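You operate a simulated robot arm through the tools that you are given. There is no shell and no other tool.

The job below is to be done with a simulated two-armed robot. You get a single attempt, and the scene is never put back.

## Task
Set dryer 1 to warm and low air and fit the diffuser on it.
Fine: its socket stays off; stand it on the diffuser on the drying board.

Only the result counts: the job must be done as asked and must still hold three seconds after the hand-in. Knocking over, shifting, dropping, spilling or breaking anything else fails it.

## Robot
Two 7-joint arms with two-finger grippers on one trunk that stands fixed in place. Base frame: the origin is at the foot of the trunk, x ahead of it, y to its left, z up. Lengths are in m, angles in rad, forces in N, time in s.
The left shoulder is at [0.06, 0.179, 1.319], the right one opposite. With the tool pointing down near the work surface each hand reaches from about 0.1 to 0.56 m from the base axis, measured 20 degrees to its own side. Payload 1.96 kg a hand.
The TCP of each hand is the grasp point between the finger pads, 0.02 m short of the fingertips. In the tool frame z runs along the fingers and y along their closing line. The gripper opens to 0.072 m; its body begins 0.038 m behind the TCP.
Orientation is told as [roll, pitch, yaw] about the base's x, y, z axes, in that order, counted from this pose: with the fingers straight down and closing along the base's y, the tool's x points along the base's -x, its y along +y and its z along -z.

## Interface
- The arms move only by the tool move_arm. It takes "left_moves", "right_moves" or both (then of equal length, played together; a hand with none holds still); each is a list of rows, each a list of 7 numbers: the shift along the base's x, y, z in units of 300 mm (1.0 is 300 mm), then the turn, a rotation vector about the base's x, y, z in units of 90 degrees (1.0 is 90 degrees), then the finger opening in cm, from 0 to 7.2. In form: [[dx, dy, dz, wx, wy, wz, hand], ...]. A call has 1 to 20 rows; each row is the pose to reach, as a shift and turn from the pose commanded when the call began. A call with a number of a shift or a turn outside -1 to 1 is refused whole. A row lasts 0.2 s, in which the tool goes at most 0.05 m and 0.15 rad; a call with a longer step from one row to the next is refused whole, and so is a gripper value outside its range. A pose out of reach is approached as far as the arm can. The call stops where the force on the tool passes 40 N (or 10 N more than at its start, if that is more) or the arm is blocked; 0.2 s more then pass. The fingers move at their own pace (about 0.153 m/s each) and stop on an object; they squeeze with about 33 N. The grip force told is the motor's: it shows also when the fingers shut on nothing. Time passes only in rows, and 0.2 s behind the last, so rows that repeat a pose let the fingers close. The reply holds the time, the measured pose of the TCP, the force on the tool along the base axes, the opening and the grip force, in the units named above and with some noise, with the torque about the TCP (base axes, N m) and any sound that the robot's microphone picked up.
- Cameras (640 x 400 px; columns grow to the right, rows downward): "scene" is now at [0.0177, -0.0103, 1.8654]; the picture's right is [-0.13, -0.99, 0.00], its down [-0.76, 0.10, -0.65] and it looks along [0.64, -0.08, -0.76] (base axes); focal length 375 px, centre (320, 200). "left" rides on the left gripper at [0.071, -0.019, -0.082] in its tool frame; the picture's right is [0.26, 0.97, 0.00], its down [-0.67, 0.18, -0.72] and it looks along [-0.69, 0.19, 0.70] (tool axes); focal length 280 px, centre (320, 200). "right" rides on the right gripper at [0.071, 0.019, -0.082] in its tool frame; the picture's right is [-0.26, 0.96, 0.00], its down [-0.67, -0.18, -0.72] and it looks along [-0.69, -0.19, 0.70] (tool axes); focal length 280 px, centre (320, 200). There is no depth. A picture from a camera that has moved, and an enlarged one, comes with that camera's place and axes in the base frame and with its lens.
- snapshot(camera): a new picture of that camera. No time passes.
- lift_body(by): slides the trunk up (or, below 0, down) by that many m; the arms and the scene camera ride with it, the base frame stays. It gives what a move gives, with no picture.
- aim_head(pan, tilt): turns the head with the scene camera to pan (to the left, within 1.501 rad either way) and tilt (down, from -0.506 to 1.204), counted from straight ahead of the robot. It gives what a move gives.
- zoom(camera, box): a new picture of the part [left, top, right, bottom] of that camera's present view, enlarged. No time passes.
- hand_in(): hands the job in; it is judged then, once.

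Places have to be worked out from the pictures, the camera data and where the tool is seen. Open the grippers and draw the arms clear of the work before you hand the job in, unless the task says otherwise.

The tools are called after ">>>" as name(argument=value, ...) on one line, values as JSON. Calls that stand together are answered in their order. move_arm: Moves the arms, as the interface text tells. Its arguments: {"type":"object","properties":{"left_moves":{"type":"array","items":{"type":"array","items":{"type":"number"}}},"right_moves":{"type":"array","items":{"type":"array","items":{"type":"number"}}}},"required":[]} The other tools are called the same way: lift_body (by) moves the trunk up or down; aim_head (pan, tilt) turns the head that bears the scene camera; snapshot (camera) takes a picture; zoom (camera, box) takes an enlarged picture of a part of a camera's view; hand_in () hands the job in.

At the start:

```text
time_s: 0.0
left_position: [0.427, 0.114, 1.396]
left_ee_rot: [-0.001, 0.0, 0.001]
left_contact_force: [-0.4, 0.0, -0.3]
left_ft_torque: [0.01, -0.04, 0.02]
left_finger_gap: 0.072
left_gripper_force: 0.1
right_position: [0.3398, -0.2149, 1.3503]
right_ee_rot: [-0.001, 0.0, 0.0]
right_contact_force: [0.2, -0.2, 0.2]
right_ft_torque: [-0.01, -0.02, -0.01]
right_finger_gap: 0.0723
right_gripper_force: 0.2
trunk travel left (down, up): [-0.964, 0.026]
head pan, tilt (commanded): [-0.127, 0.866]
```

scene: 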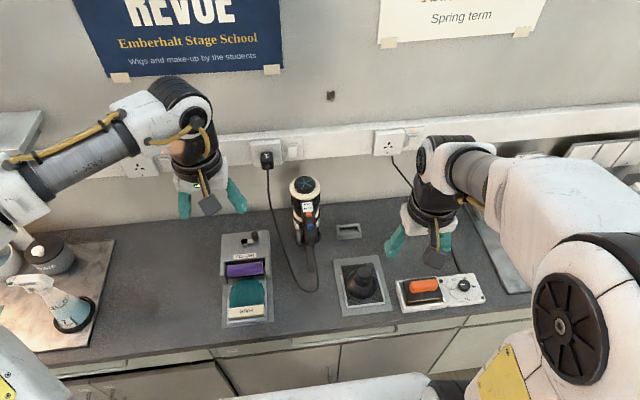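
right: 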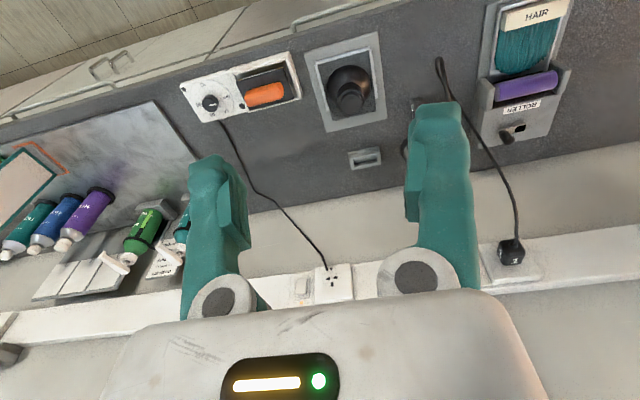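
left: 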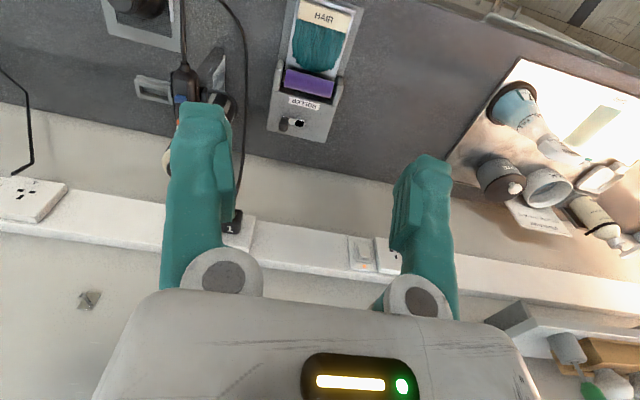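

The scene shows a work counter with a hair dryer-like device standing, a socket with a plug labelled "1", a roller tester, a diffuser-like black thing in a tray, and a control box. I'll enlarge several parts to identify things.

>>> zoom(camera="scene", box=[220, 130, 420, 330])

>>> zoom(camera="scene", box=[320, 200, 520, 325])

>>> zoom(camera="left", box=[100, 0, 360, 160])

>>> zoom(camera="right", box=[160, 20, 420, 190])

```text
2.00 times, centred on (320, 230) of scene
camera zoom: at [0.0177, -0.0103, 1.8654], right [-0.13, -0.99, 0.0], down [-0.76, 0.1, -0.65], along [0.64, -0.08, -0.76], focal length 751 px, centre (320, 140)
```

zoom: 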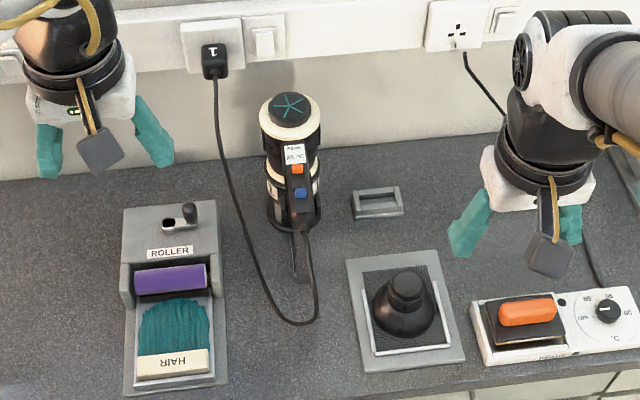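

```text
3.20 times, centred on (420, 262) of scene
camera zoom: at [0.0177, -0.0103, 1.8654], right [-0.13, -0.99, 0.0], down [-0.76, 0.1, -0.65], along [0.64, -0.08, -0.76], focal length 1201 px, centre (0, 0)
```

zoom: 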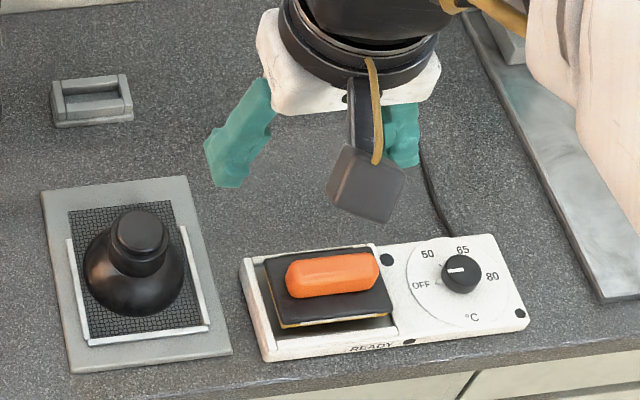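

```text
2.46 times, centred on (230, 80) of left
camera zoom: at [0.3573, 0.0962, 1.4772], right [-0.26, 0.97, 0.0], down [0.67, 0.18, 0.72], along [0.69, 0.19, -0.7], focal length 690 px, centre (542, 495)
```

zoom: 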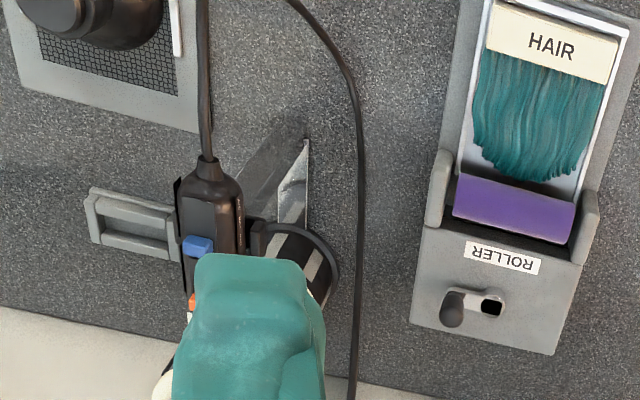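

```text
2.35 times, centred on (290, 105) of right
camera zoom: at [0.2697, -0.1963, 1.4323], right [0.26, 0.96, 0.0], down [0.67, -0.18, 0.72], along [0.69, -0.19, -0.7], focal length 660 px, centre (391, 424)
```

zoom: 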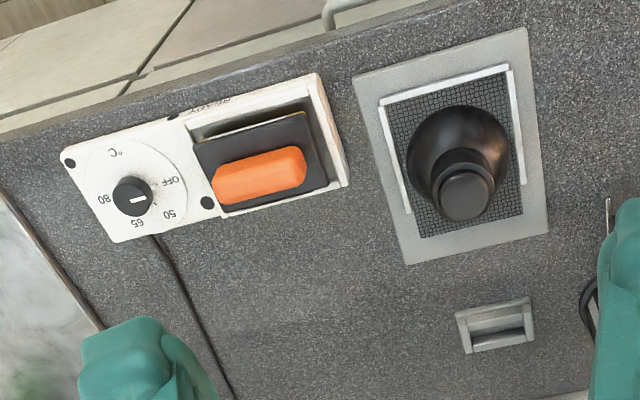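

The dryer seems to stand nozzle-down in a holder, with its handle and two slide switches facing the robot; the diffuser stands collar-up on a mesh board. I'll look closer at the dryer, its switches and the sockets, as well as the surroundings.

>>> zoom(camera="scene", box=[270, 165, 350, 215])

>>> zoom(camera="scene", box=[260, 200, 360, 300])

>>> zoom(camera="scene", box=[330, 250, 410, 320])

>>> zoom(camera="scene", box=[0, 220, 200, 345])

>>> zoom(camera="scene", box=[240, 120, 420, 200])

```text
8.00 times, centred on (310, 190) of scene
camera zoom: at [0.0177, -0.0103, 1.8654], right [-0.13, -0.99, 0.0], down [-0.76, 0.1, -0.65], along [0.64, -0.08, -0.76], focal length 3003 px, centre (400, 280)
```

zoom: 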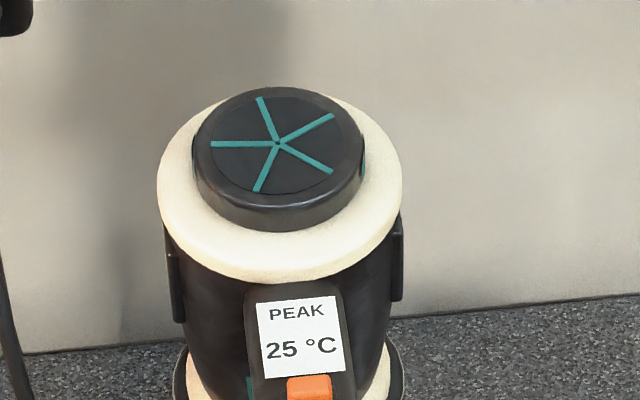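

```text
4.00 times, centred on (310, 250) of scene
camera zoom: at [0.0177, -0.0103, 1.8654], right [-0.13, -0.99, 0.0], down [-0.76, 0.1, -0.65], along [0.64, -0.08, -0.76], focal length 1502 px, centre (360, 0)
```

zoom: 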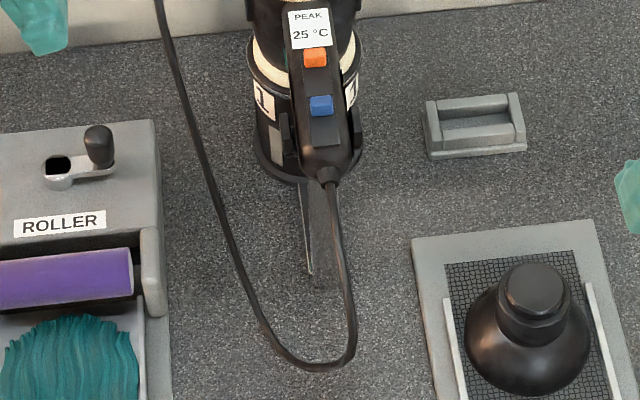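

```text
5.71 times, centred on (370, 285) of scene
camera zoom: at [0.0177, -0.0103, 1.8654], right [-0.13, -0.99, 0.0], down [-0.76, 0.1, -0.65], along [0.64, -0.08, -0.76], focal length 2145 px, centre (34, -286)
```

zoom: 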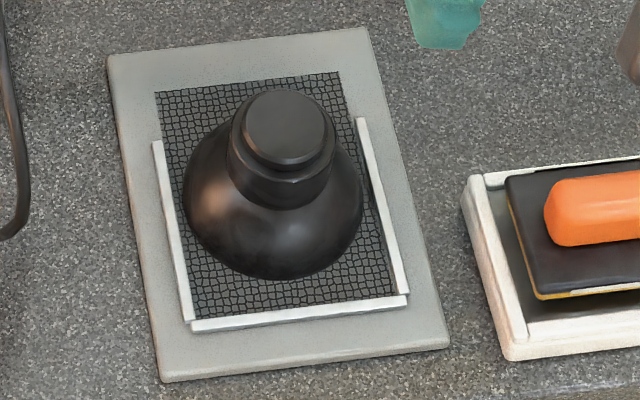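

```text
3.20 times, centred on (100, 282) of scene
camera zoom: at [0.0177, -0.0103, 1.8654], right [-0.13, -0.99, 0.0], down [-0.76, 0.1, -0.65], along [0.64, -0.08, -0.76], focal length 1201 px, centre (1024, -64)
```

zoom: 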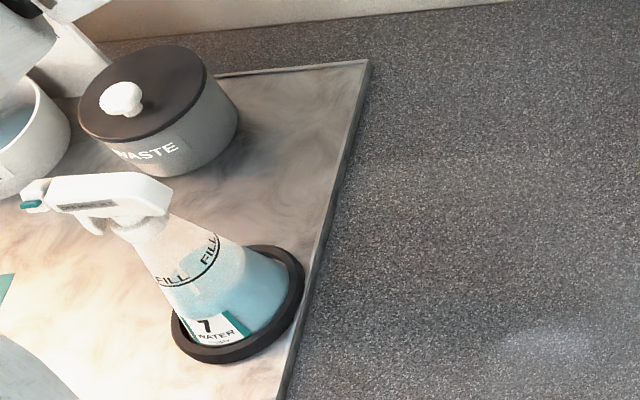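

```text
3.56 times, centred on (330, 160) of scene
camera zoom: at [0.0177, -0.0103, 1.8654], right [-0.13, -0.99, 0.0], down [-0.76, 0.1, -0.65], along [0.64, -0.08, -0.76], focal length 1335 px, centre (284, 342)
```

zoom: 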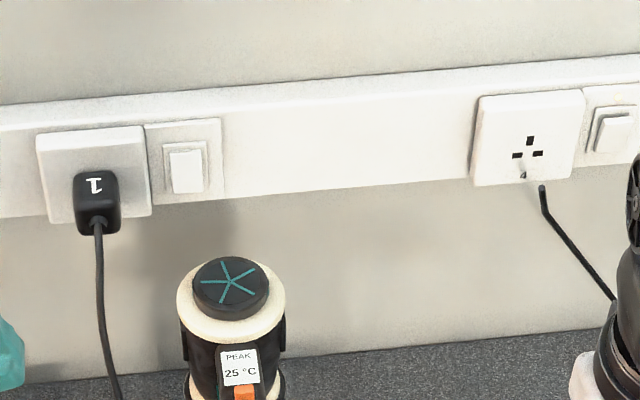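

Counter height by triangulating the purple roller is around z≈0.88 there. Before moving I'll look around with the head for other dryers or boards and read the notices.

>>> aim_head(pan=-0.7, tilt=0.75)

>>> snapshot(camera="scene")

>>> aim_head(pan=0.6, tilt=0.75)

>>> snapshot(camera="scene")

>>> aim_head(pan=-0.05, tilt=0.3)

>>> snapshot(camera="scene")

```text
time_s: 1.0
left_position: [0.427, 0.1147, 1.397]
left_ee_rot: [-0.001, 0.0, 0.0]
left_contact_force: [-0.2, 1.0, -0.5]
left_ft_torque: [-0.02, 0.01, 0.0]
left_finger_gap: 0.072
left_gripper_force: 0.1
right_position: [0.34, -0.2146, 1.3493]
right_ee_rot: [-0.001, 0.0, 0.0]
right_contact_force: [-0.8, -0.5, -0.7]
right_ft_torque: [0.01, -0.01, 0.01]
right_finger_gap: 0.0717
right_gripper_force: 0.0
trunk travel left (down, up): [-0.964, 0.026]
head pan, tilt (commanded): [-0.7, 0.75]
```

```text
taken
camera scene: at [0.0044, -0.0536, 1.8746], right [-0.64, -0.77, 0.0], down [-0.52, 0.44, -0.73], along [0.56, -0.47, -0.68], focal length 375 px, centre (320, 200)
```

scene: 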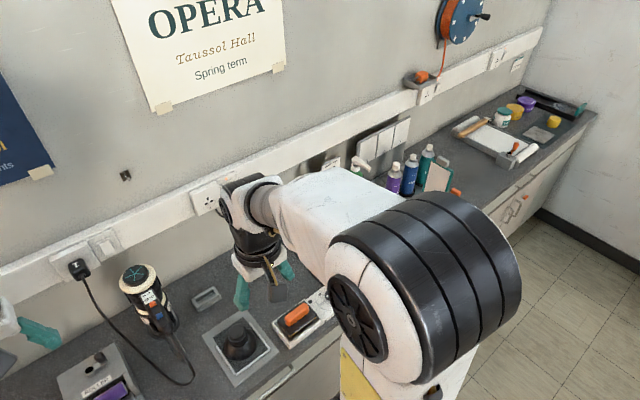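

```text
time_s: 2.5
left_position: [0.4266, 0.1147, 1.3964]
left_ee_rot: [-0.003, 0.0, 0.0]
left_contact_force: [0.6, -0.4, -0.4]
left_ft_torque: [-0.03, -0.01, 0.01]
left_finger_gap: 0.0719
left_gripper_force: 0.0
right_position: [0.3391, -0.2146, 1.3506]
right_ee_rot: [0.0, 0.0, 0.0]
right_contact_force: [-1.0, 0.3, -0.2]
right_ft_torque: [-0.01, 0.0, 0.03]
right_finger_gap: 0.0721
right_gripper_force: 0.1
trunk travel left (down, up): [-0.964, 0.026]
head pan, tilt (commanded): [0.6, 0.75]
```

```text
taken
camera scene: at [0.0094, 0.0464, 1.8746], right [0.56, -0.83, 0.0], down [-0.56, -0.38, -0.73], along [0.6, 0.41, -0.68], focal length 375 px, centre (320, 200)
```

scene: 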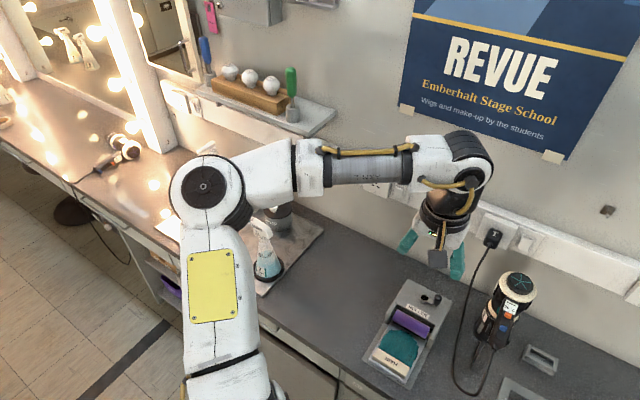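

```text
time_s: 3.5
left_position: [0.4275, 0.1137, 1.3966]
left_ee_rot: [-0.002, -0.001, 0.001]
left_contact_force: [-0.1, 0.0, -0.6]
left_ft_torque: [0.03, 0.03, -0.01]
left_finger_gap: 0.0718
left_gripper_force: 0.1
right_position: [0.3387, -0.2143, 1.3486]
right_ee_rot: [0.0, 0.001, 0.0]
right_contact_force: [-0.2, 0.7, -0.1]
right_ft_torque: [-0.05, -0.01, 0.02]
right_finger_gap: 0.0717
right_gripper_force: 0.1
trunk travel left (down, up): [-0.964, 0.026]
head pan, tilt (commanded): [-0.051, 0.3]
```

```text
taken
camera scene: at [0.0341, -0.0049, 1.9149], right [-0.05, -1.0, 0.0], down [-0.3, 0.01, -0.96], along [0.95, -0.05, -0.3], focal length 375 px, centre (320, 200)
```

scene: 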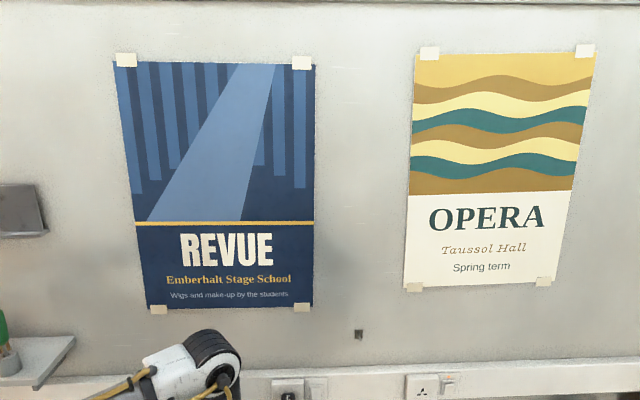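

This is the only dryer with "1" (plug label 1, label on barrel). I'll lower the trunk a bit to gain reach and a closer look, then look at the dryer again.

>>> lift_body(by=-0.15)

>>> aim_head(pan=-0.1, tilt=0.8)

>>> snapshot(camera="scene")

>>> snapshot(camera="left")

>>> snapshot(camera="right")

```text
time_s: 5.2
left_position: [0.4259, 0.1148, 1.2456]
left_ee_rot: [-0.001, 0.0, 0.001]
left_contact_force: [-0.1, -0.2, -0.4]
left_ft_torque: [-0.03, -0.01, -0.04]
left_finger_gap: 0.0719
left_gripper_force: 0.1
right_position: [0.3391, -0.215, 1.1987]
right_ee_rot: [0.0, 0.0, 0.0]
right_contact_force: [0.3, -0.2, 0.3]
right_ft_torque: [-0.04, 0.01, -0.02]
right_finger_gap: 0.0722
right_gripper_force: 0.2
trunk travel left (down, up): [-0.814, 0.176]
head pan, tilt (commanded): [-0.051, 0.3]
```

```text
time_s: 6.2
left_position: [0.426, 0.115, 1.2462]
left_ee_rot: [0.0, 0.0, 0.0]
left_contact_force: [1.5, -0.5, 0.4]
left_ft_torque: [-0.01, 0.03, -0.02]
left_finger_gap: 0.0722
left_gripper_force: 0.1
right_position: [0.3389, -0.2146, 1.2002]
right_ee_rot: [-0.001, 0.0, 0.001]
right_contact_force: [-0.3, 0.1, 0.3]
right_ft_torque: [-0.01, 0.01, 0.03]
right_finger_gap: 0.072
right_gripper_force: 0.2
trunk travel left (down, up): [-0.814, 0.176]
head pan, tilt (commanded): [-0.099, 0.799]
```

```text
taken
camera scene: at [0.0213, -0.0084, 1.7207], right [-0.1, -0.99, 0.0], down [-0.71, 0.07, -0.7], along [0.69, -0.07, -0.72], focal length 375 px, centre (320, 200)
```

scene: 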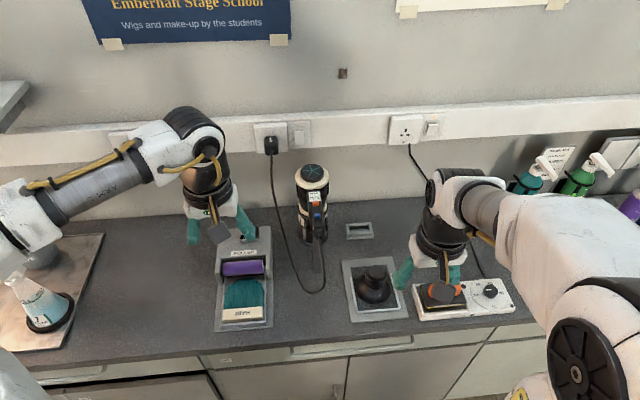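

```text
taken
camera left: at [0.3573, 0.0962, 1.3272], right [-0.26, 0.97, 0.0], down [0.67, 0.18, 0.72], along [0.69, 0.19, -0.7], focal length 280 px, centre (320, 200)
```

left: 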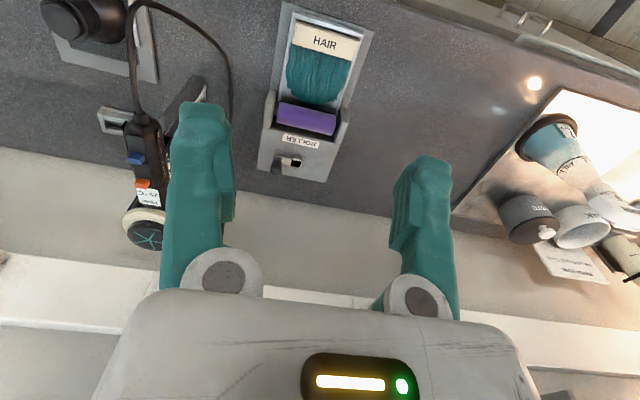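

```text
taken
camera right: at [0.2697, -0.1962, 1.2823], right [0.26, 0.96, 0.0], down [0.67, -0.18, 0.72], along [0.69, -0.19, -0.7], focal length 280 px, centre (320, 200)
```

right: 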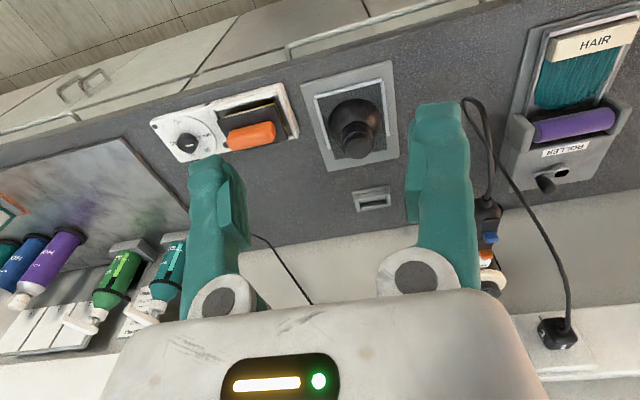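

The hand camera's picture is upside-down relative to base. I'll enlarge the dryer in the left view and in the scene view.

>>> zoom(camera="left", box=[90, 60, 250, 260])

>>> zoom(camera="scene", box=[270, 150, 350, 200])

>>> zoom(camera="scene", box=[270, 190, 350, 300])

>>> zoom(camera="right", box=[430, 80, 580, 350])

```text
2.00 times, centred on (170, 160) of left
camera zoom: at [0.3573, 0.0962, 1.3272], right [-0.26, 0.97, 0.0], down [0.67, 0.18, 0.72], along [0.69, 0.19, -0.7], focal length 561 px, centre (620, 280)
```

zoom: 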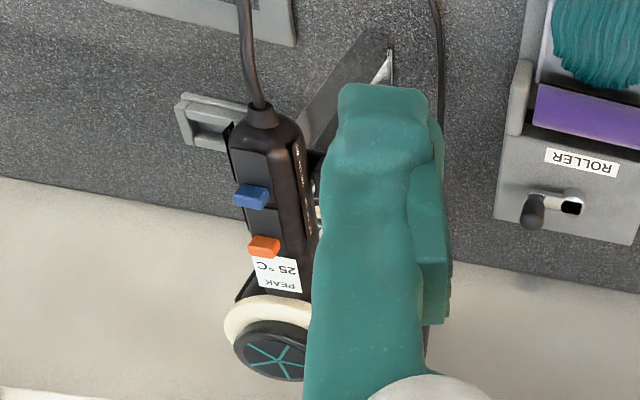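

```text
8.00 times, centred on (310, 175) of scene
camera zoom: at [0.0213, -0.0084, 1.7207], right [-0.1, -0.99, 0.0], down [-0.71, 0.07, -0.7], along [0.69, -0.07, -0.72], focal length 3003 px, centre (400, 400)
```

zoom: 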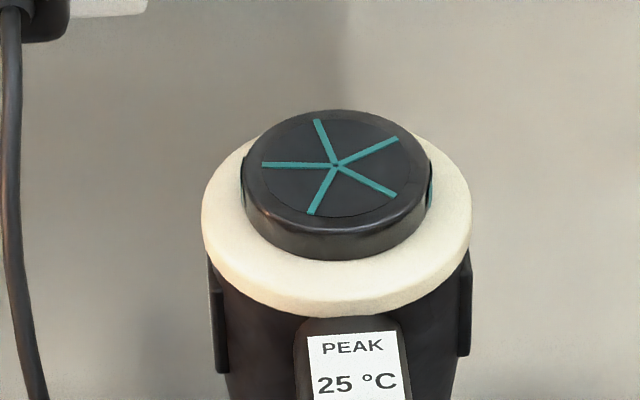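

```text
3.64 times, centred on (310, 245) of scene
camera zoom: at [0.0213, -0.0084, 1.7207], right [-0.1, -0.99, 0.0], down [-0.71, 0.07, -0.7], along [0.69, -0.07, -0.72], focal length 1365 px, centre (356, 36)
```

zoom: 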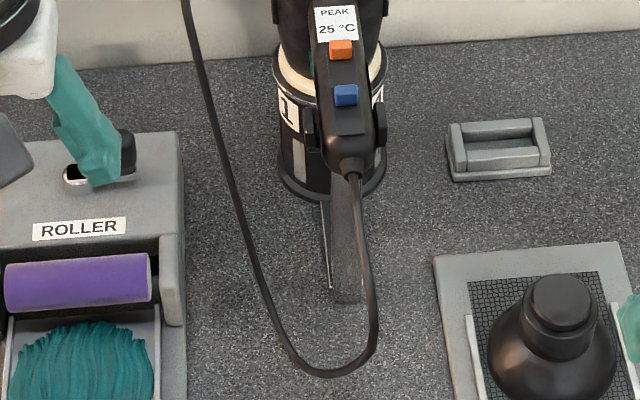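

```text
1.48 times, centred on (505, 215) of right
camera zoom: at [0.2697, -0.1962, 1.2823], right [0.26, 0.96, 0.0], down [0.67, -0.18, 0.72], along [0.69, -0.19, -0.7], focal length 415 px, centre (46, 178)
```

zoom: 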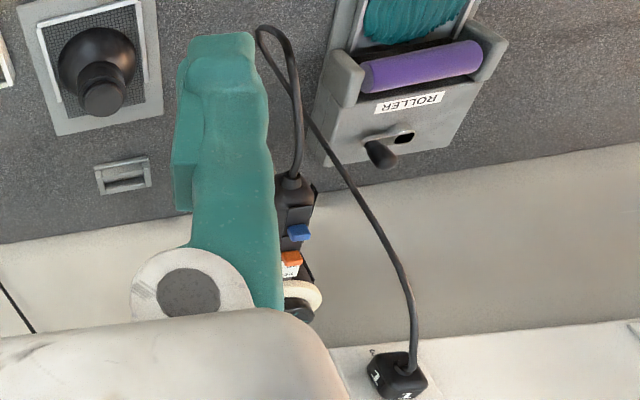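

Text labels run down the left side of the handle next to the switches. I'll turn the left hand so its camera looks toward −y and move it in to read them.

>>> move_arm(left_moves=[[0.04, 0.03, -0.02, 0, 0, -0.09, 7.2], [0.08, 0.06, -0.05, 0, 0, -0.18, 7.2], [0.12, 0.09, -0.08, 0, 0, -0.27, 7.2], [0.16, 0.12, -0.11, 0, 0, -0.36, 7.2], [0.2, 0.15, -0.14, 0, 0, -0.45, 7.2], [0.24, 0.18, -0.17, 0, 0, -0.54, 7.2], [0.28, 0.18, -0.2, 0, 0, -0.63, 7.2], [0.32, 0.18, -0.23, 0, 0, -0.72, 7.2], [0.36, 0.18, -0.26, 0, 0, -0.81, 7.2], [0.4, 0.18, -0.29, 0, 0, -0.9, 7.2], [0.45, 0.18, -0.32, 0, 0, -0.97, 7.2], [0.5, 0.18, -0.32, 0, 0, -1, 7.2]])

>>> snapshot(camera="left")

>>> snapshot(camera="scene")

```text
time_s: 8.2
left_position: [0.3725, 0.0225, 1.0653]
left_ee_rot: [-0.006, 0.015, -1.232]
left_contact_force: [0.0, -2.0, 0.4]
left_ft_torque: [0.1, 0.04, 0.02]
left_finger_gap: 0.0722
left_gripper_force: 0.0
left hand out of reach, approached as far as the arm can: row 6, 7, 8, 9, 10
right_position: [0.3394, -0.2193, 1.198]
right_ee_rot: [0.004, -0.001, 0.002]
right_contact_force: [-0.7, -0.3, 0.1]
right_ft_torque: [0.05, 0.01, -0.02]
right_finger_gap: 0.0719
right_gripper_force: 0.0
trunk travel left (down, up): [-0.814, 0.176]
head pan, tilt (commanded): [-0.099, 0.799]
stopped in row 10 (left hand): the force on the tool passed its limit at 65 N (the readings are from after the stop); the commanded pose is now the measured one
```

```text
taken
camera left: at [0.3329, 0.083, 1.1475], right [0.82, 0.57, 0.0], down [0.4, -0.58, 0.7], along [0.4, -0.58, -0.71], focal length 280 px, centre (320, 200)
```

left: 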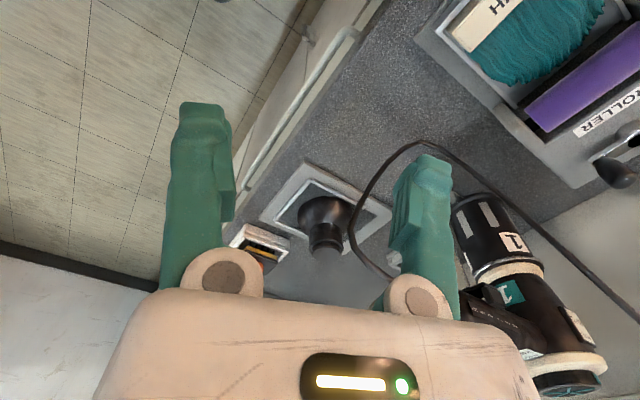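

```text
taken
camera scene: at [0.0213, -0.0179, 1.7206], right [-0.1, -0.99, -0.01], down [-0.71, 0.08, -0.7], along [0.69, -0.07, -0.72], focal length 375 px, centre (320, 200)
```

scene: 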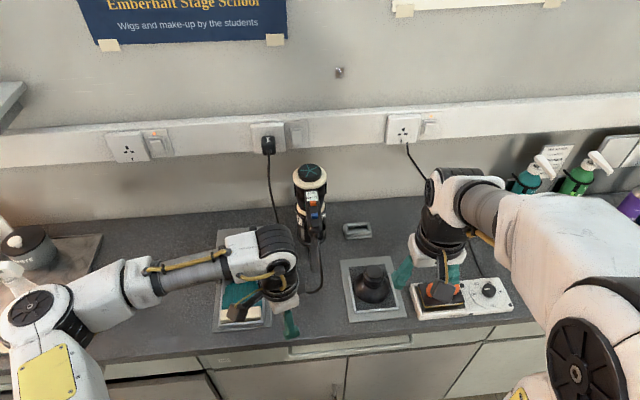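

The left arm hit its reach limit and veered; I need to check whether anything was touched. I'll look to the left and from overhead.

>>> aim_head(pan=0.5, tilt=0.9)

>>> snapshot(camera="scene")

```text
time_s: 9.2
left_position: [0.3734, 0.0273, 1.0653]
left_ee_rot: [-0.008, 0.011, -1.236]
left_contact_force: [0.0, -1.4, -0.1]
left_ft_torque: [0.03, 0.01, 0.01]
left_finger_gap: 0.0722
left_gripper_force: 0.2
right_position: [0.3396, -0.215, 1.2004]
right_ee_rot: [0.0, -0.001, 0.002]
right_contact_force: [0.0, 0.2, -0.2]
right_ft_torque: [0.02, -0.02, 0.01]
right_finger_gap: 0.0719
right_gripper_force: 0.0
trunk travel left (down, up): [-0.814, 0.176]
head pan, tilt (commanded): [0.499, 0.901]
```

```text
taken
camera scene: at [0.0073, 0.0352, 1.7127], right [0.48, -0.88, 0.0], down [-0.69, -0.37, -0.62], along [0.55, 0.3, -0.78], focal length 375 px, centre (320, 200)
```

scene: 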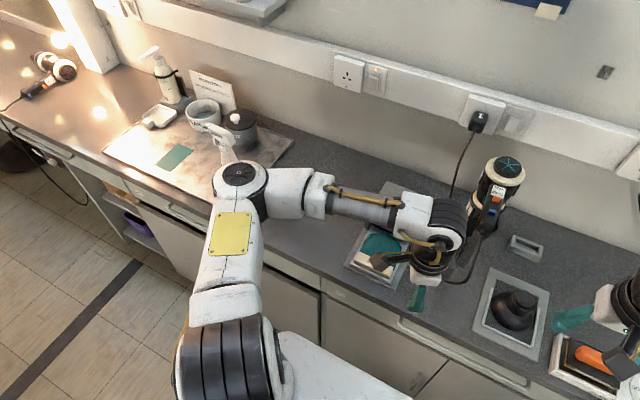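

>>> zoom(camera="scene", box=[160, 90, 320, 210])

>>> zoom(camera="scene", box=[330, 180, 540, 320])

```text
3.33 times, centred on (240, 150) of scene
camera zoom: at [0.0073, 0.0352, 1.7127], right [0.48, -0.88, 0.0], down [-0.69, -0.37, -0.62], along [0.55, 0.3, -0.78], focal length 1251 px, centre (587, 367)
```

zoom: 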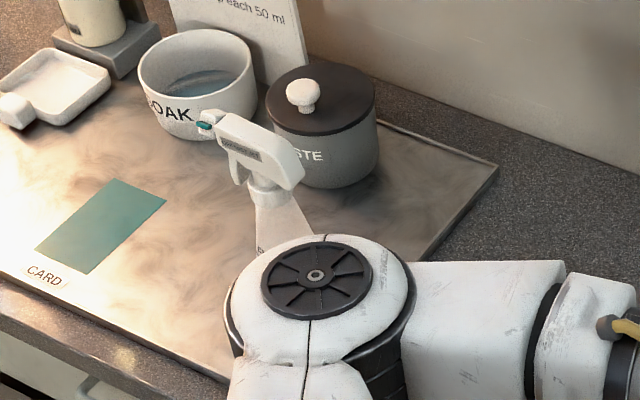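

```text
2.86 times, centred on (435, 250) of scene
camera zoom: at [0.0073, 0.0352, 1.7127], right [0.48, -0.88, 0.0], down [-0.69, -0.37, -0.62], along [0.55, 0.3, -0.78], focal length 1073 px, centre (-9, 57)
```

zoom: 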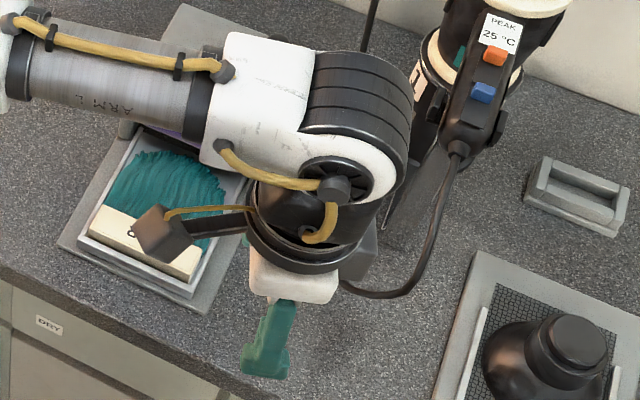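

The bottle and other goods still stand upright and in place. While here, the left camera sees the dryer's labelled side; I'll zoom in on that.

>>> zoom(camera="left", box=[440, 180, 640, 400])

>>> zoom(camera="left", box=[450, 270, 560, 360])

```text
1.82 times, centred on (540, 290) of left
camera zoom: at [0.3328, 0.0887, 1.1469], right [0.82, 0.57, 0.0], down [0.4, -0.58, 0.71], along [0.4, -0.58, -0.71], focal length 510 px, centre (-80, 36)
```

zoom: 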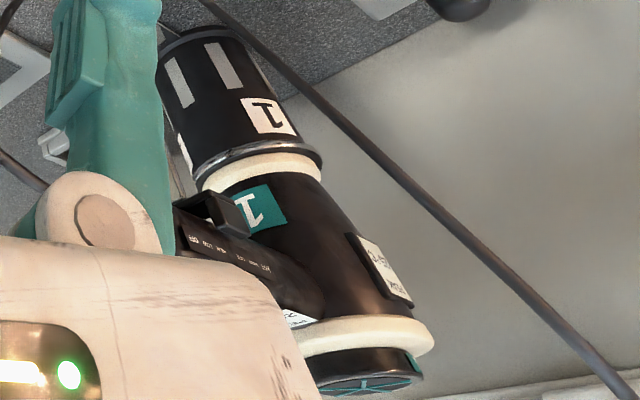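

```text
4.44 times, centred on (505, 315) of left
camera zoom: at [0.3328, 0.0887, 1.1469], right [0.82, 0.57, 0.0], down [0.4, -0.58, 0.71], along [0.4, -0.58, -0.71], focal length 1246 px, centre (-502, -311)
```

zoom: 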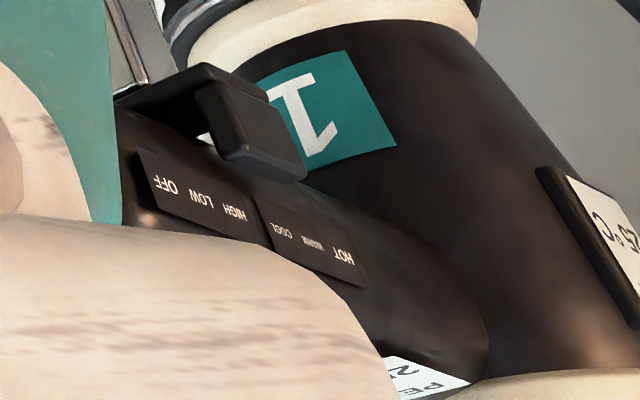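

The labels read, from the cord end toward the body: OFF–LOW–HIGH (blue, air) and COOL–WARM–HOT (orange, heat); triangulation puts the handle nearly horizontal at z≈1.05 along x from ≈0.565 to 0.70, the dryer axis near (0.75, −0.06). I'll draw the left hand up and back a bit so its camera frames the handle between the fingers.

>>> move_arm(left_moves=[[0.03, 0.06, 0.09, 0, 0, 0.03, 7.2], [0.07, 0.13, 0.17, 0, 0, 0.05, 7.2], [0.12, 0.2, 0.25, 0, 0, 0.07, 7.2], [0.167, 0.267, 0.333, 0, 0, 0.095, 7.2], [0.167, 0.267, 0.333, 0, 0, 0.095, 7.2]])

>>> snapshot(camera="left")

>>> aim_head(pan=-0.1, tilt=0.8)

>>> snapshot(camera="scene")

```text
time_s: 10.4
left_position: [0.4094, 0.0813, 1.1698]
left_ee_rot: [-0.008, 0.011, -1.085]
left_contact_force: [0.4, -0.4, 0.7]
left_ft_torque: [0.0, 0.02, -0.02]
left_finger_gap: 0.0721
left_gripper_force: 0.1
left hand out of reach, approached as far as the arm can: row 2, 3, 4, 5
right_position: [0.3403, -0.2148, 1.1993]
right_ee_rot: [-0.001, -0.002, 0.001]
right_contact_force: [-0.8, -0.9, -0.6]
right_ft_torque: [0.01, 0.0, -0.02]
right_finger_gap: 0.0718
right_gripper_force: 0.1
trunk travel left (down, up): [-0.814, 0.176]
head pan, tilt (commanded): [0.499, 0.901]
```

```text
taken
camera left: at [0.3617, 0.1354, 1.2517], right [0.73, 0.68, -0.01], down [0.49, -0.51, 0.71], along [0.48, -0.52, -0.71], focal length 280 px, centre (320, 200)
```

left: 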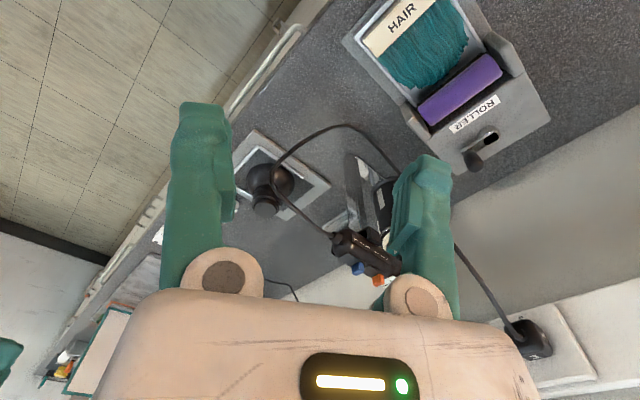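

```text
time_s: 11.4
left_position: [0.4092, 0.0823, 1.1693]
left_ee_rot: [-0.009, 0.011, -1.085]
left_contact_force: [0.6, 0.3, -0.3]
left_ft_torque: [-0.03, 0.0, -0.01]
left_finger_gap: 0.0718
left_gripper_force: 0.1
right_position: [0.3403, -0.2149, 1.1996]
right_ee_rot: [0.0, -0.001, 0.002]
right_contact_force: [0.1, 0.5, 0.1]
right_ft_torque: [0.02, 0.03, 0.03]
right_finger_gap: 0.0717
right_gripper_force: 0.1
trunk travel left (down, up): [-0.814, 0.176]
head pan, tilt (commanded): [-0.099, 0.799]
```

```text
taken
camera scene: at [0.0216, -0.0086, 1.7206], right [-0.1, -1.0, 0.0], down [-0.71, 0.07, -0.7], along [0.69, -0.07, -0.72], focal length 375 px, centre (320, 200)
```

scene: 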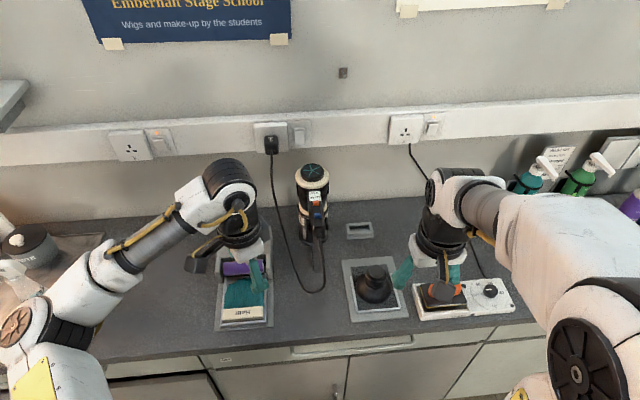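

The handle is visible in the left camera; zooming on it to see switch positions against labels.

>>> zoom(camera="left", box=[310, 210, 430, 300])

>>> zoom(camera="scene", box=[290, 180, 340, 230])

>>> zoom(camera="left", box=[340, 150, 420, 240])

>>> zoom(camera="left", box=[220, 130, 350, 230])

```text
4.44 times, centred on (370, 255) of left
camera zoom: at [0.3613, 0.1356, 1.2514], right [0.73, 0.68, -0.01], down [0.49, -0.51, 0.71], along [0.48, -0.52, -0.71], focal length 1246 px, centre (98, -44)
```

zoom: 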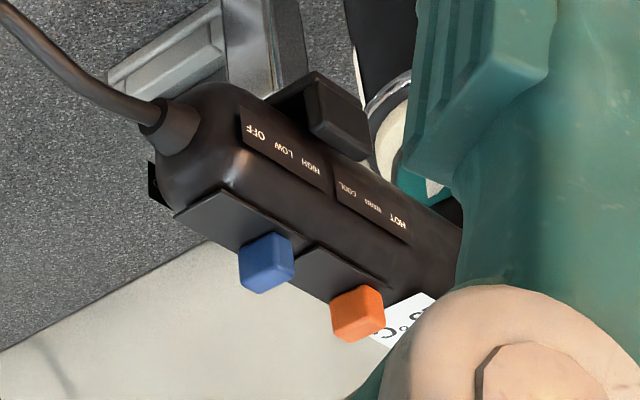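

```text
8.00 times, centred on (315, 205) of scene
camera zoom: at [0.0216, -0.0086, 1.7206], right [-0.1, -1.0, 0.0], down [-0.71, 0.07, -0.7], along [0.69, -0.07, -0.72], focal length 3003 px, centre (360, 160)
```

zoom: 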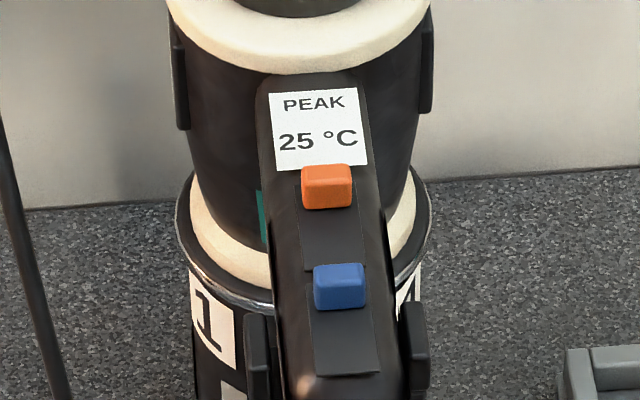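

```text
4.44 times, centred on (380, 195) of left
camera zoom: at [0.3613, 0.1356, 1.2514], right [0.73, 0.68, -0.01], down [0.49, -0.51, 0.71], along [0.48, -0.52, -0.71], focal length 1246 px, centre (53, 222)
```

zoom: 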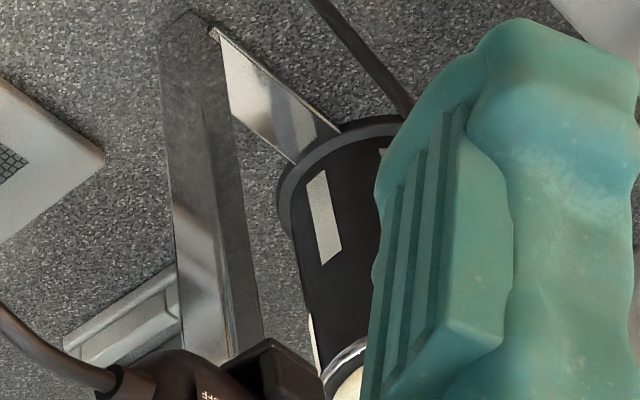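

```text
4.00 times, centred on (285, 180) of left
camera zoom: at [0.3613, 0.1356, 1.2514], right [0.73, 0.68, -0.01], down [0.49, -0.51, 0.71], along [0.48, -0.52, -0.71], focal length 1122 px, centre (460, 280)
```

zoom: 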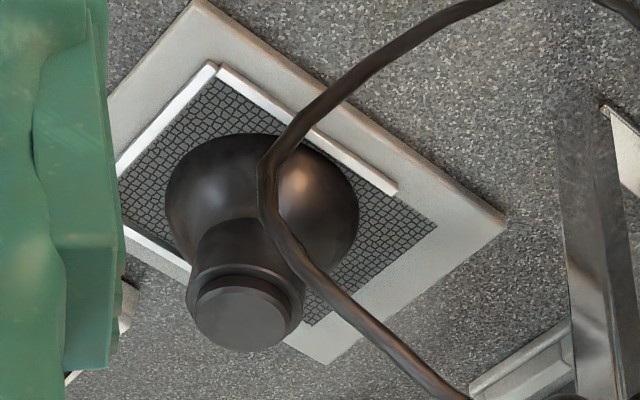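

Both sliders sit at the body end: blue at HIGH, orange at HOT; each must go one notch (~12 mm) toward the robot (−x). The diffuser collar top triangulates to (0.543, −0.207, 0.90). I'll move the left hand further left to keep it clear of the right arm while still viewing the handle.

>>> move_arm(left_moves=[[-0.02, 0.08, 0.02, 0, 0, 0.03, 7.2], [-0.04, 0.16, 0.04, 0, 0, 0.07, 7.2], [-0.06, 0.24, 0.06, 0, 0, 0.11, 7.2], [-0.08, 0.32, 0.08, 0, 0, 0.15, 7.2], [-0.1, 0.39, 0.1, 0, 0, 0.18, 7.2], [-0.1, 0.39, 0.1, 0, 0, 0.18, 7.2]])

>>> snapshot(camera="left")

>>> snapshot(camera="scene")

```text
time_s: 12.8
left_position: [0.3802, 0.1996, 1.1988]
left_ee_rot: [-0.007, 0.011, -0.801]
left_contact_force: [0.6, 0.3, -0.7]
left_ft_torque: [0.03, -0.02, 0.01]
left_finger_gap: 0.0718
left_gripper_force: 0.0
right_position: [0.3397, -0.2156, 1.2002]
right_ee_rot: [0.0, -0.002, 0.002]
right_contact_force: [0.8, 0.3, -0.6]
right_ft_torque: [0.01, 0.02, 0.06]
right_finger_gap: 0.072
right_gripper_force: 0.0
trunk travel left (down, up): [-0.814, 0.176]
head pan, tilt (commanded): [-0.099, 0.799]
```

```text
taken
camera left: at [0.3188, 0.2378, 1.2807], right [0.51, 0.86, 0.0], down [0.61, -0.36, 0.71], along [0.61, -0.36, -0.71], focal length 280 px, centre (320, 200)
```

left: 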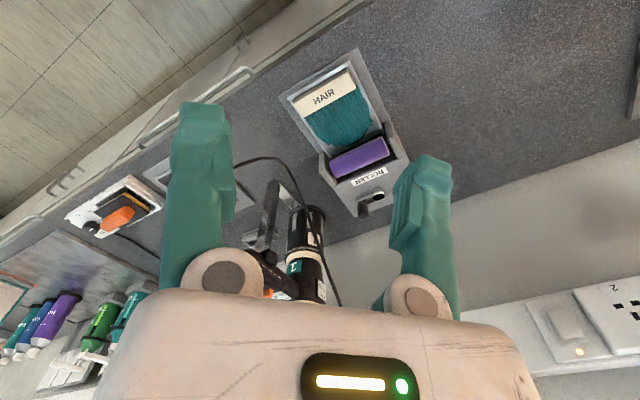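

```text
taken
camera scene: at [0.0218, -0.0089, 1.7206], right [-0.1, -0.99, 0.0], down [-0.71, 0.07, -0.7], along [0.69, -0.07, -0.72], focal length 375 px, centre (320, 200)
```

scene: 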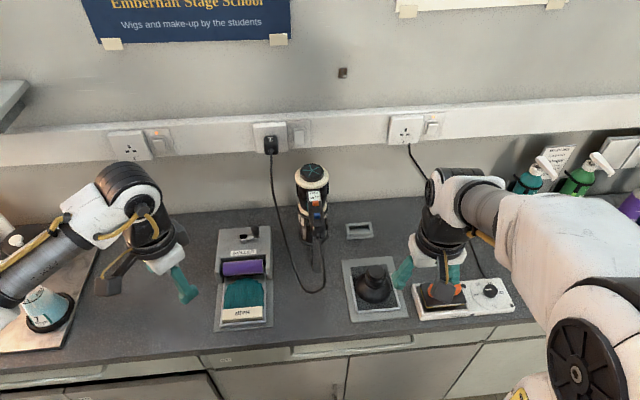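

The left hand is clear now. I'll bring the right hand in front of and above the handle with a 35° forward tilt (fingers closing along y), stopping short at about (0.56, −0.06, 1.13).

>>> move_arm(right_moves=[[0.09, 0.06, -0.02, 0, -0.05, 0, 7.2], [0.19, 0.13, -0.05, 0, -0.1, 0, 7.2], [0.29, 0.2, -0.08, 0, -0.16, 0, 7.2], [0.39, 0.27, -0.11, 0, -0.22, 0, 7.2], [0.49, 0.34, -0.14, 0, -0.28, 0, 7.2], [0.59, 0.41, -0.17, 0, -0.34, 0, 7.2], [0.67, 0.47, -0.2, 0, -0.389, 0, 7.2], [0.733, 0.517, -0.233, 0, -0.389, 0, 7.2], [0.733, 0.517, -0.233, 0, -0.389, 0, 7.2]])

>>> snapshot(camera="right")

>>> snapshot(camera="scene")

>>> snapshot(camera="left")

```text
time_s: 14.8
left_position: [0.3789, 0.1998, 1.199]
left_ee_rot: [-0.006, 0.009, -0.803]
left_contact_force: [0.4, 0.3, -0.7]
left_ft_torque: [-0.02, -0.04, 0.02]
left_finger_gap: 0.072
left_gripper_force: 0.0
right_position: [0.5585, -0.0626, 1.1305]
right_ee_rot: [0.0, -0.614, 0.002]
right_contact_force: [-0.6, -0.3, 0.5]
right_ft_torque: [0.01, -0.01, 0.01]
right_finger_gap: 0.0719
right_gripper_force: 0.1
trunk travel left (down, up): [-0.814, 0.176]
head pan, tilt (commanded): [-0.099, 0.799]
```

```text
taken
camera right: at [0.4564, -0.043, 1.1576], right [0.21, 0.97, 0.15], down [0.14, -0.18, 0.97], along [0.97, -0.19, -0.17], focal length 280 px, centre (320, 200)
```

right: 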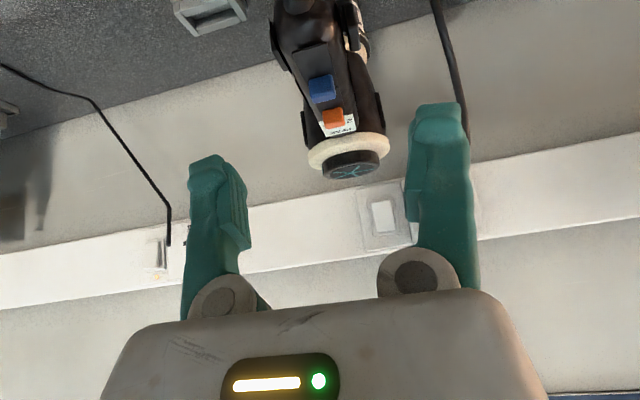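

```text
taken
camera scene: at [0.0205, -0.0087, 1.7206], right [-0.1, -0.99, 0.0], down [-0.71, 0.07, -0.7], along [0.69, -0.07, -0.72], focal length 375 px, centre (320, 200)
```

scene: 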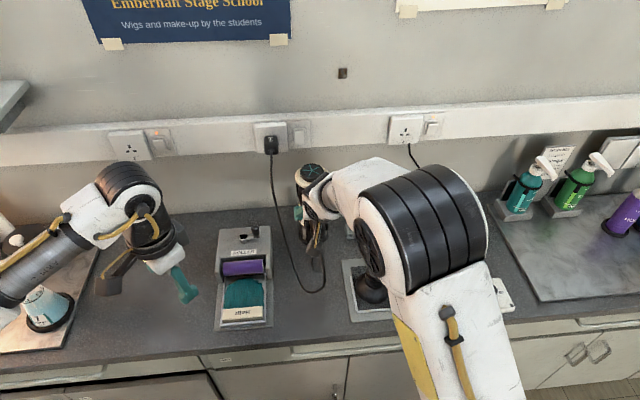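

```text
taken
camera left: at [0.318, 0.2379, 1.2809], right [0.51, 0.86, 0.0], down [0.61, -0.36, 0.71], along [0.61, -0.36, -0.71], focal length 280 px, centre (320, 200)
```

left: 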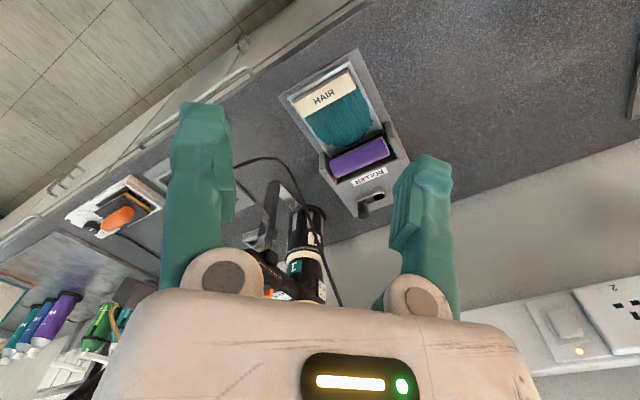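

The right hand reached the pose and its camera sees the handle between its fingers. I'll zoom in to refine the sliders' positions.

>>> zoom(camera="right", box=[260, 0, 400, 190])

>>> zoom(camera="right", box=[290, 50, 370, 150])

>>> zoom(camera="scene", box=[280, 150, 350, 260])

```text
2.11 times, centred on (330, 95) of right
camera zoom: at [0.4564, -0.043, 1.1576], right [0.21, 0.97, 0.15], down [0.14, -0.18, 0.97], along [0.97, -0.19, -0.17], focal length 590 px, centre (299, 421)
```

zoom: 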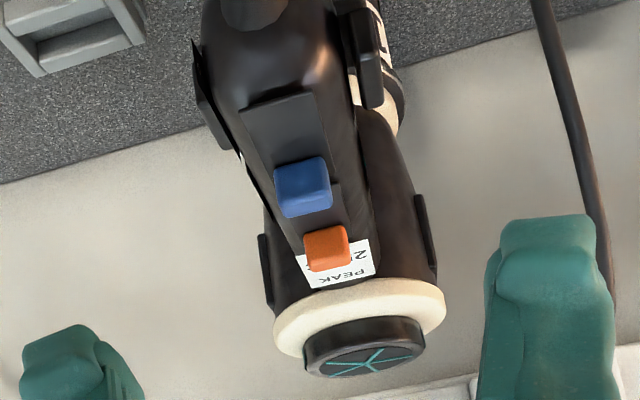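

```text
4.00 times, centred on (330, 100) of right
camera zoom: at [0.4564, -0.043, 1.1576], right [0.21, 0.97, 0.15], down [0.14, -0.18, 0.97], along [0.97, -0.19, -0.17], focal length 1122 px, centre (280, 600)
```

zoom: 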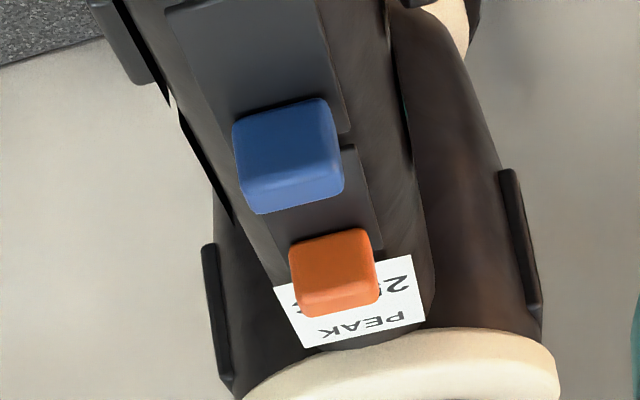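

```text
3.64 times, centred on (315, 205) of scene
camera zoom: at [0.0205, -0.0087, 1.7206], right [-0.1, -0.99, 0.0], down [-0.71, 0.07, -0.7], along [0.69, -0.07, -0.72], focal length 1365 px, centre (338, 182)
```

zoom: 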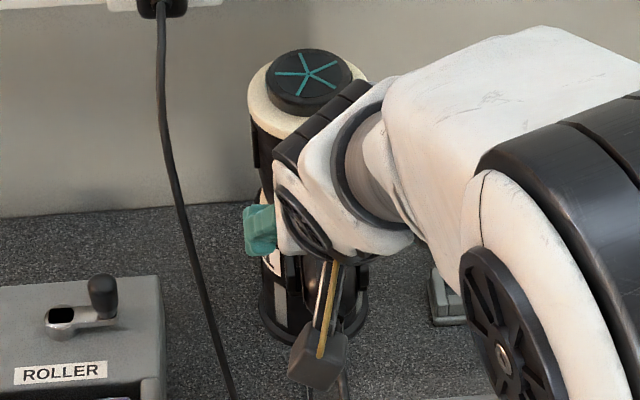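

Refined triangulation gives blue slider ≈(0.604, −0.060, 1.066) and orange ≈(0.644, −0.060, 1.067). I'll raise the left hand slightly so its camera can watch the sliders and right fingertips.

>>> move_arm(left_moves=[[0, 0, 0.08, 0, 0, -0.03, 7.2], [0, 0, 0.16, 0, 0, -0.06, 7.2], [0, 0, 0.24, 0, 0, -0.08, 7.2], [0, 0, 0.24, 0, 0, -0.08, 7.2]])

>>> snapshot(camera="left")

>>> zoom(camera="left", box=[230, 180, 390, 290])

```text
time_s: 15.8
left_position: [0.3706, 0.1785, 1.2668]
left_ee_rot: [-0.009, 0.01, -0.924]
left_contact_force: [0.0, 0.3, 0.5]
left_ft_torque: [0.02, -0.01, -0.02]
left_finger_gap: 0.0719
left_gripper_force: 0.1
left hand out of reach, approached as far as the arm can: row 2, 3, 4
right_position: [0.5614, -0.061, 1.1302]
right_ee_rot: [-0.002, -0.614, 0.004]
right_contact_force: [0.4, 1.1, -0.4]
right_ft_torque: [0.0, 0.02, 0.0]
right_finger_gap: 0.072
right_gripper_force: 0.1
trunk travel left (down, up): [-0.814, 0.176]
head pan, tilt (commanded): [-0.099, 0.799]
```

```text
taken
camera left: at [0.3143, 0.2241, 1.3484], right [0.61, 0.79, -0.01], down [0.56, -0.43, 0.71], along [0.56, -0.44, -0.71], focal length 280 px, centre (320, 200)
```

left: 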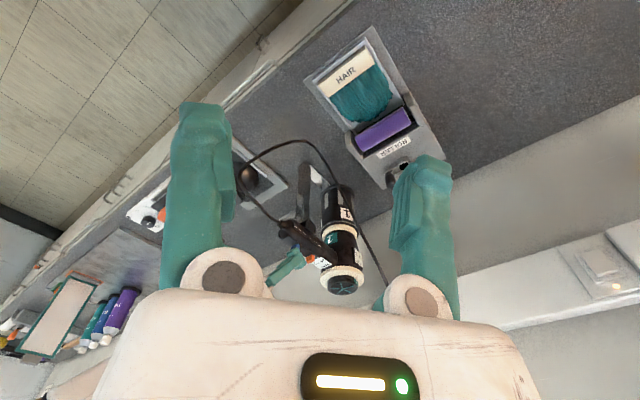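

```text
3.64 times, centred on (310, 235) of left
camera zoom: at [0.3143, 0.2241, 1.3484], right [0.61, 0.79, -0.01], down [0.56, -0.43, 0.71], along [0.56, -0.44, -0.71], focal length 1020 px, centre (356, 73)
```

zoom: 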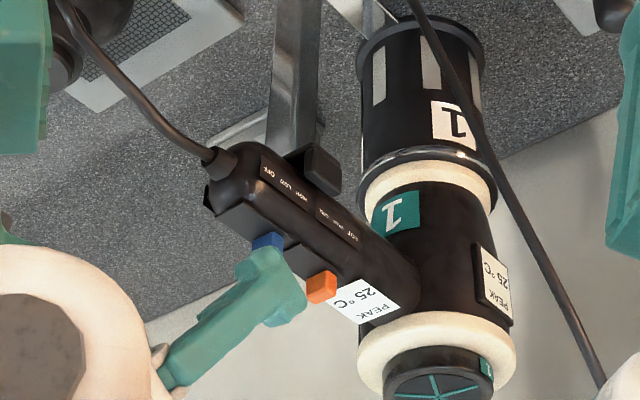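

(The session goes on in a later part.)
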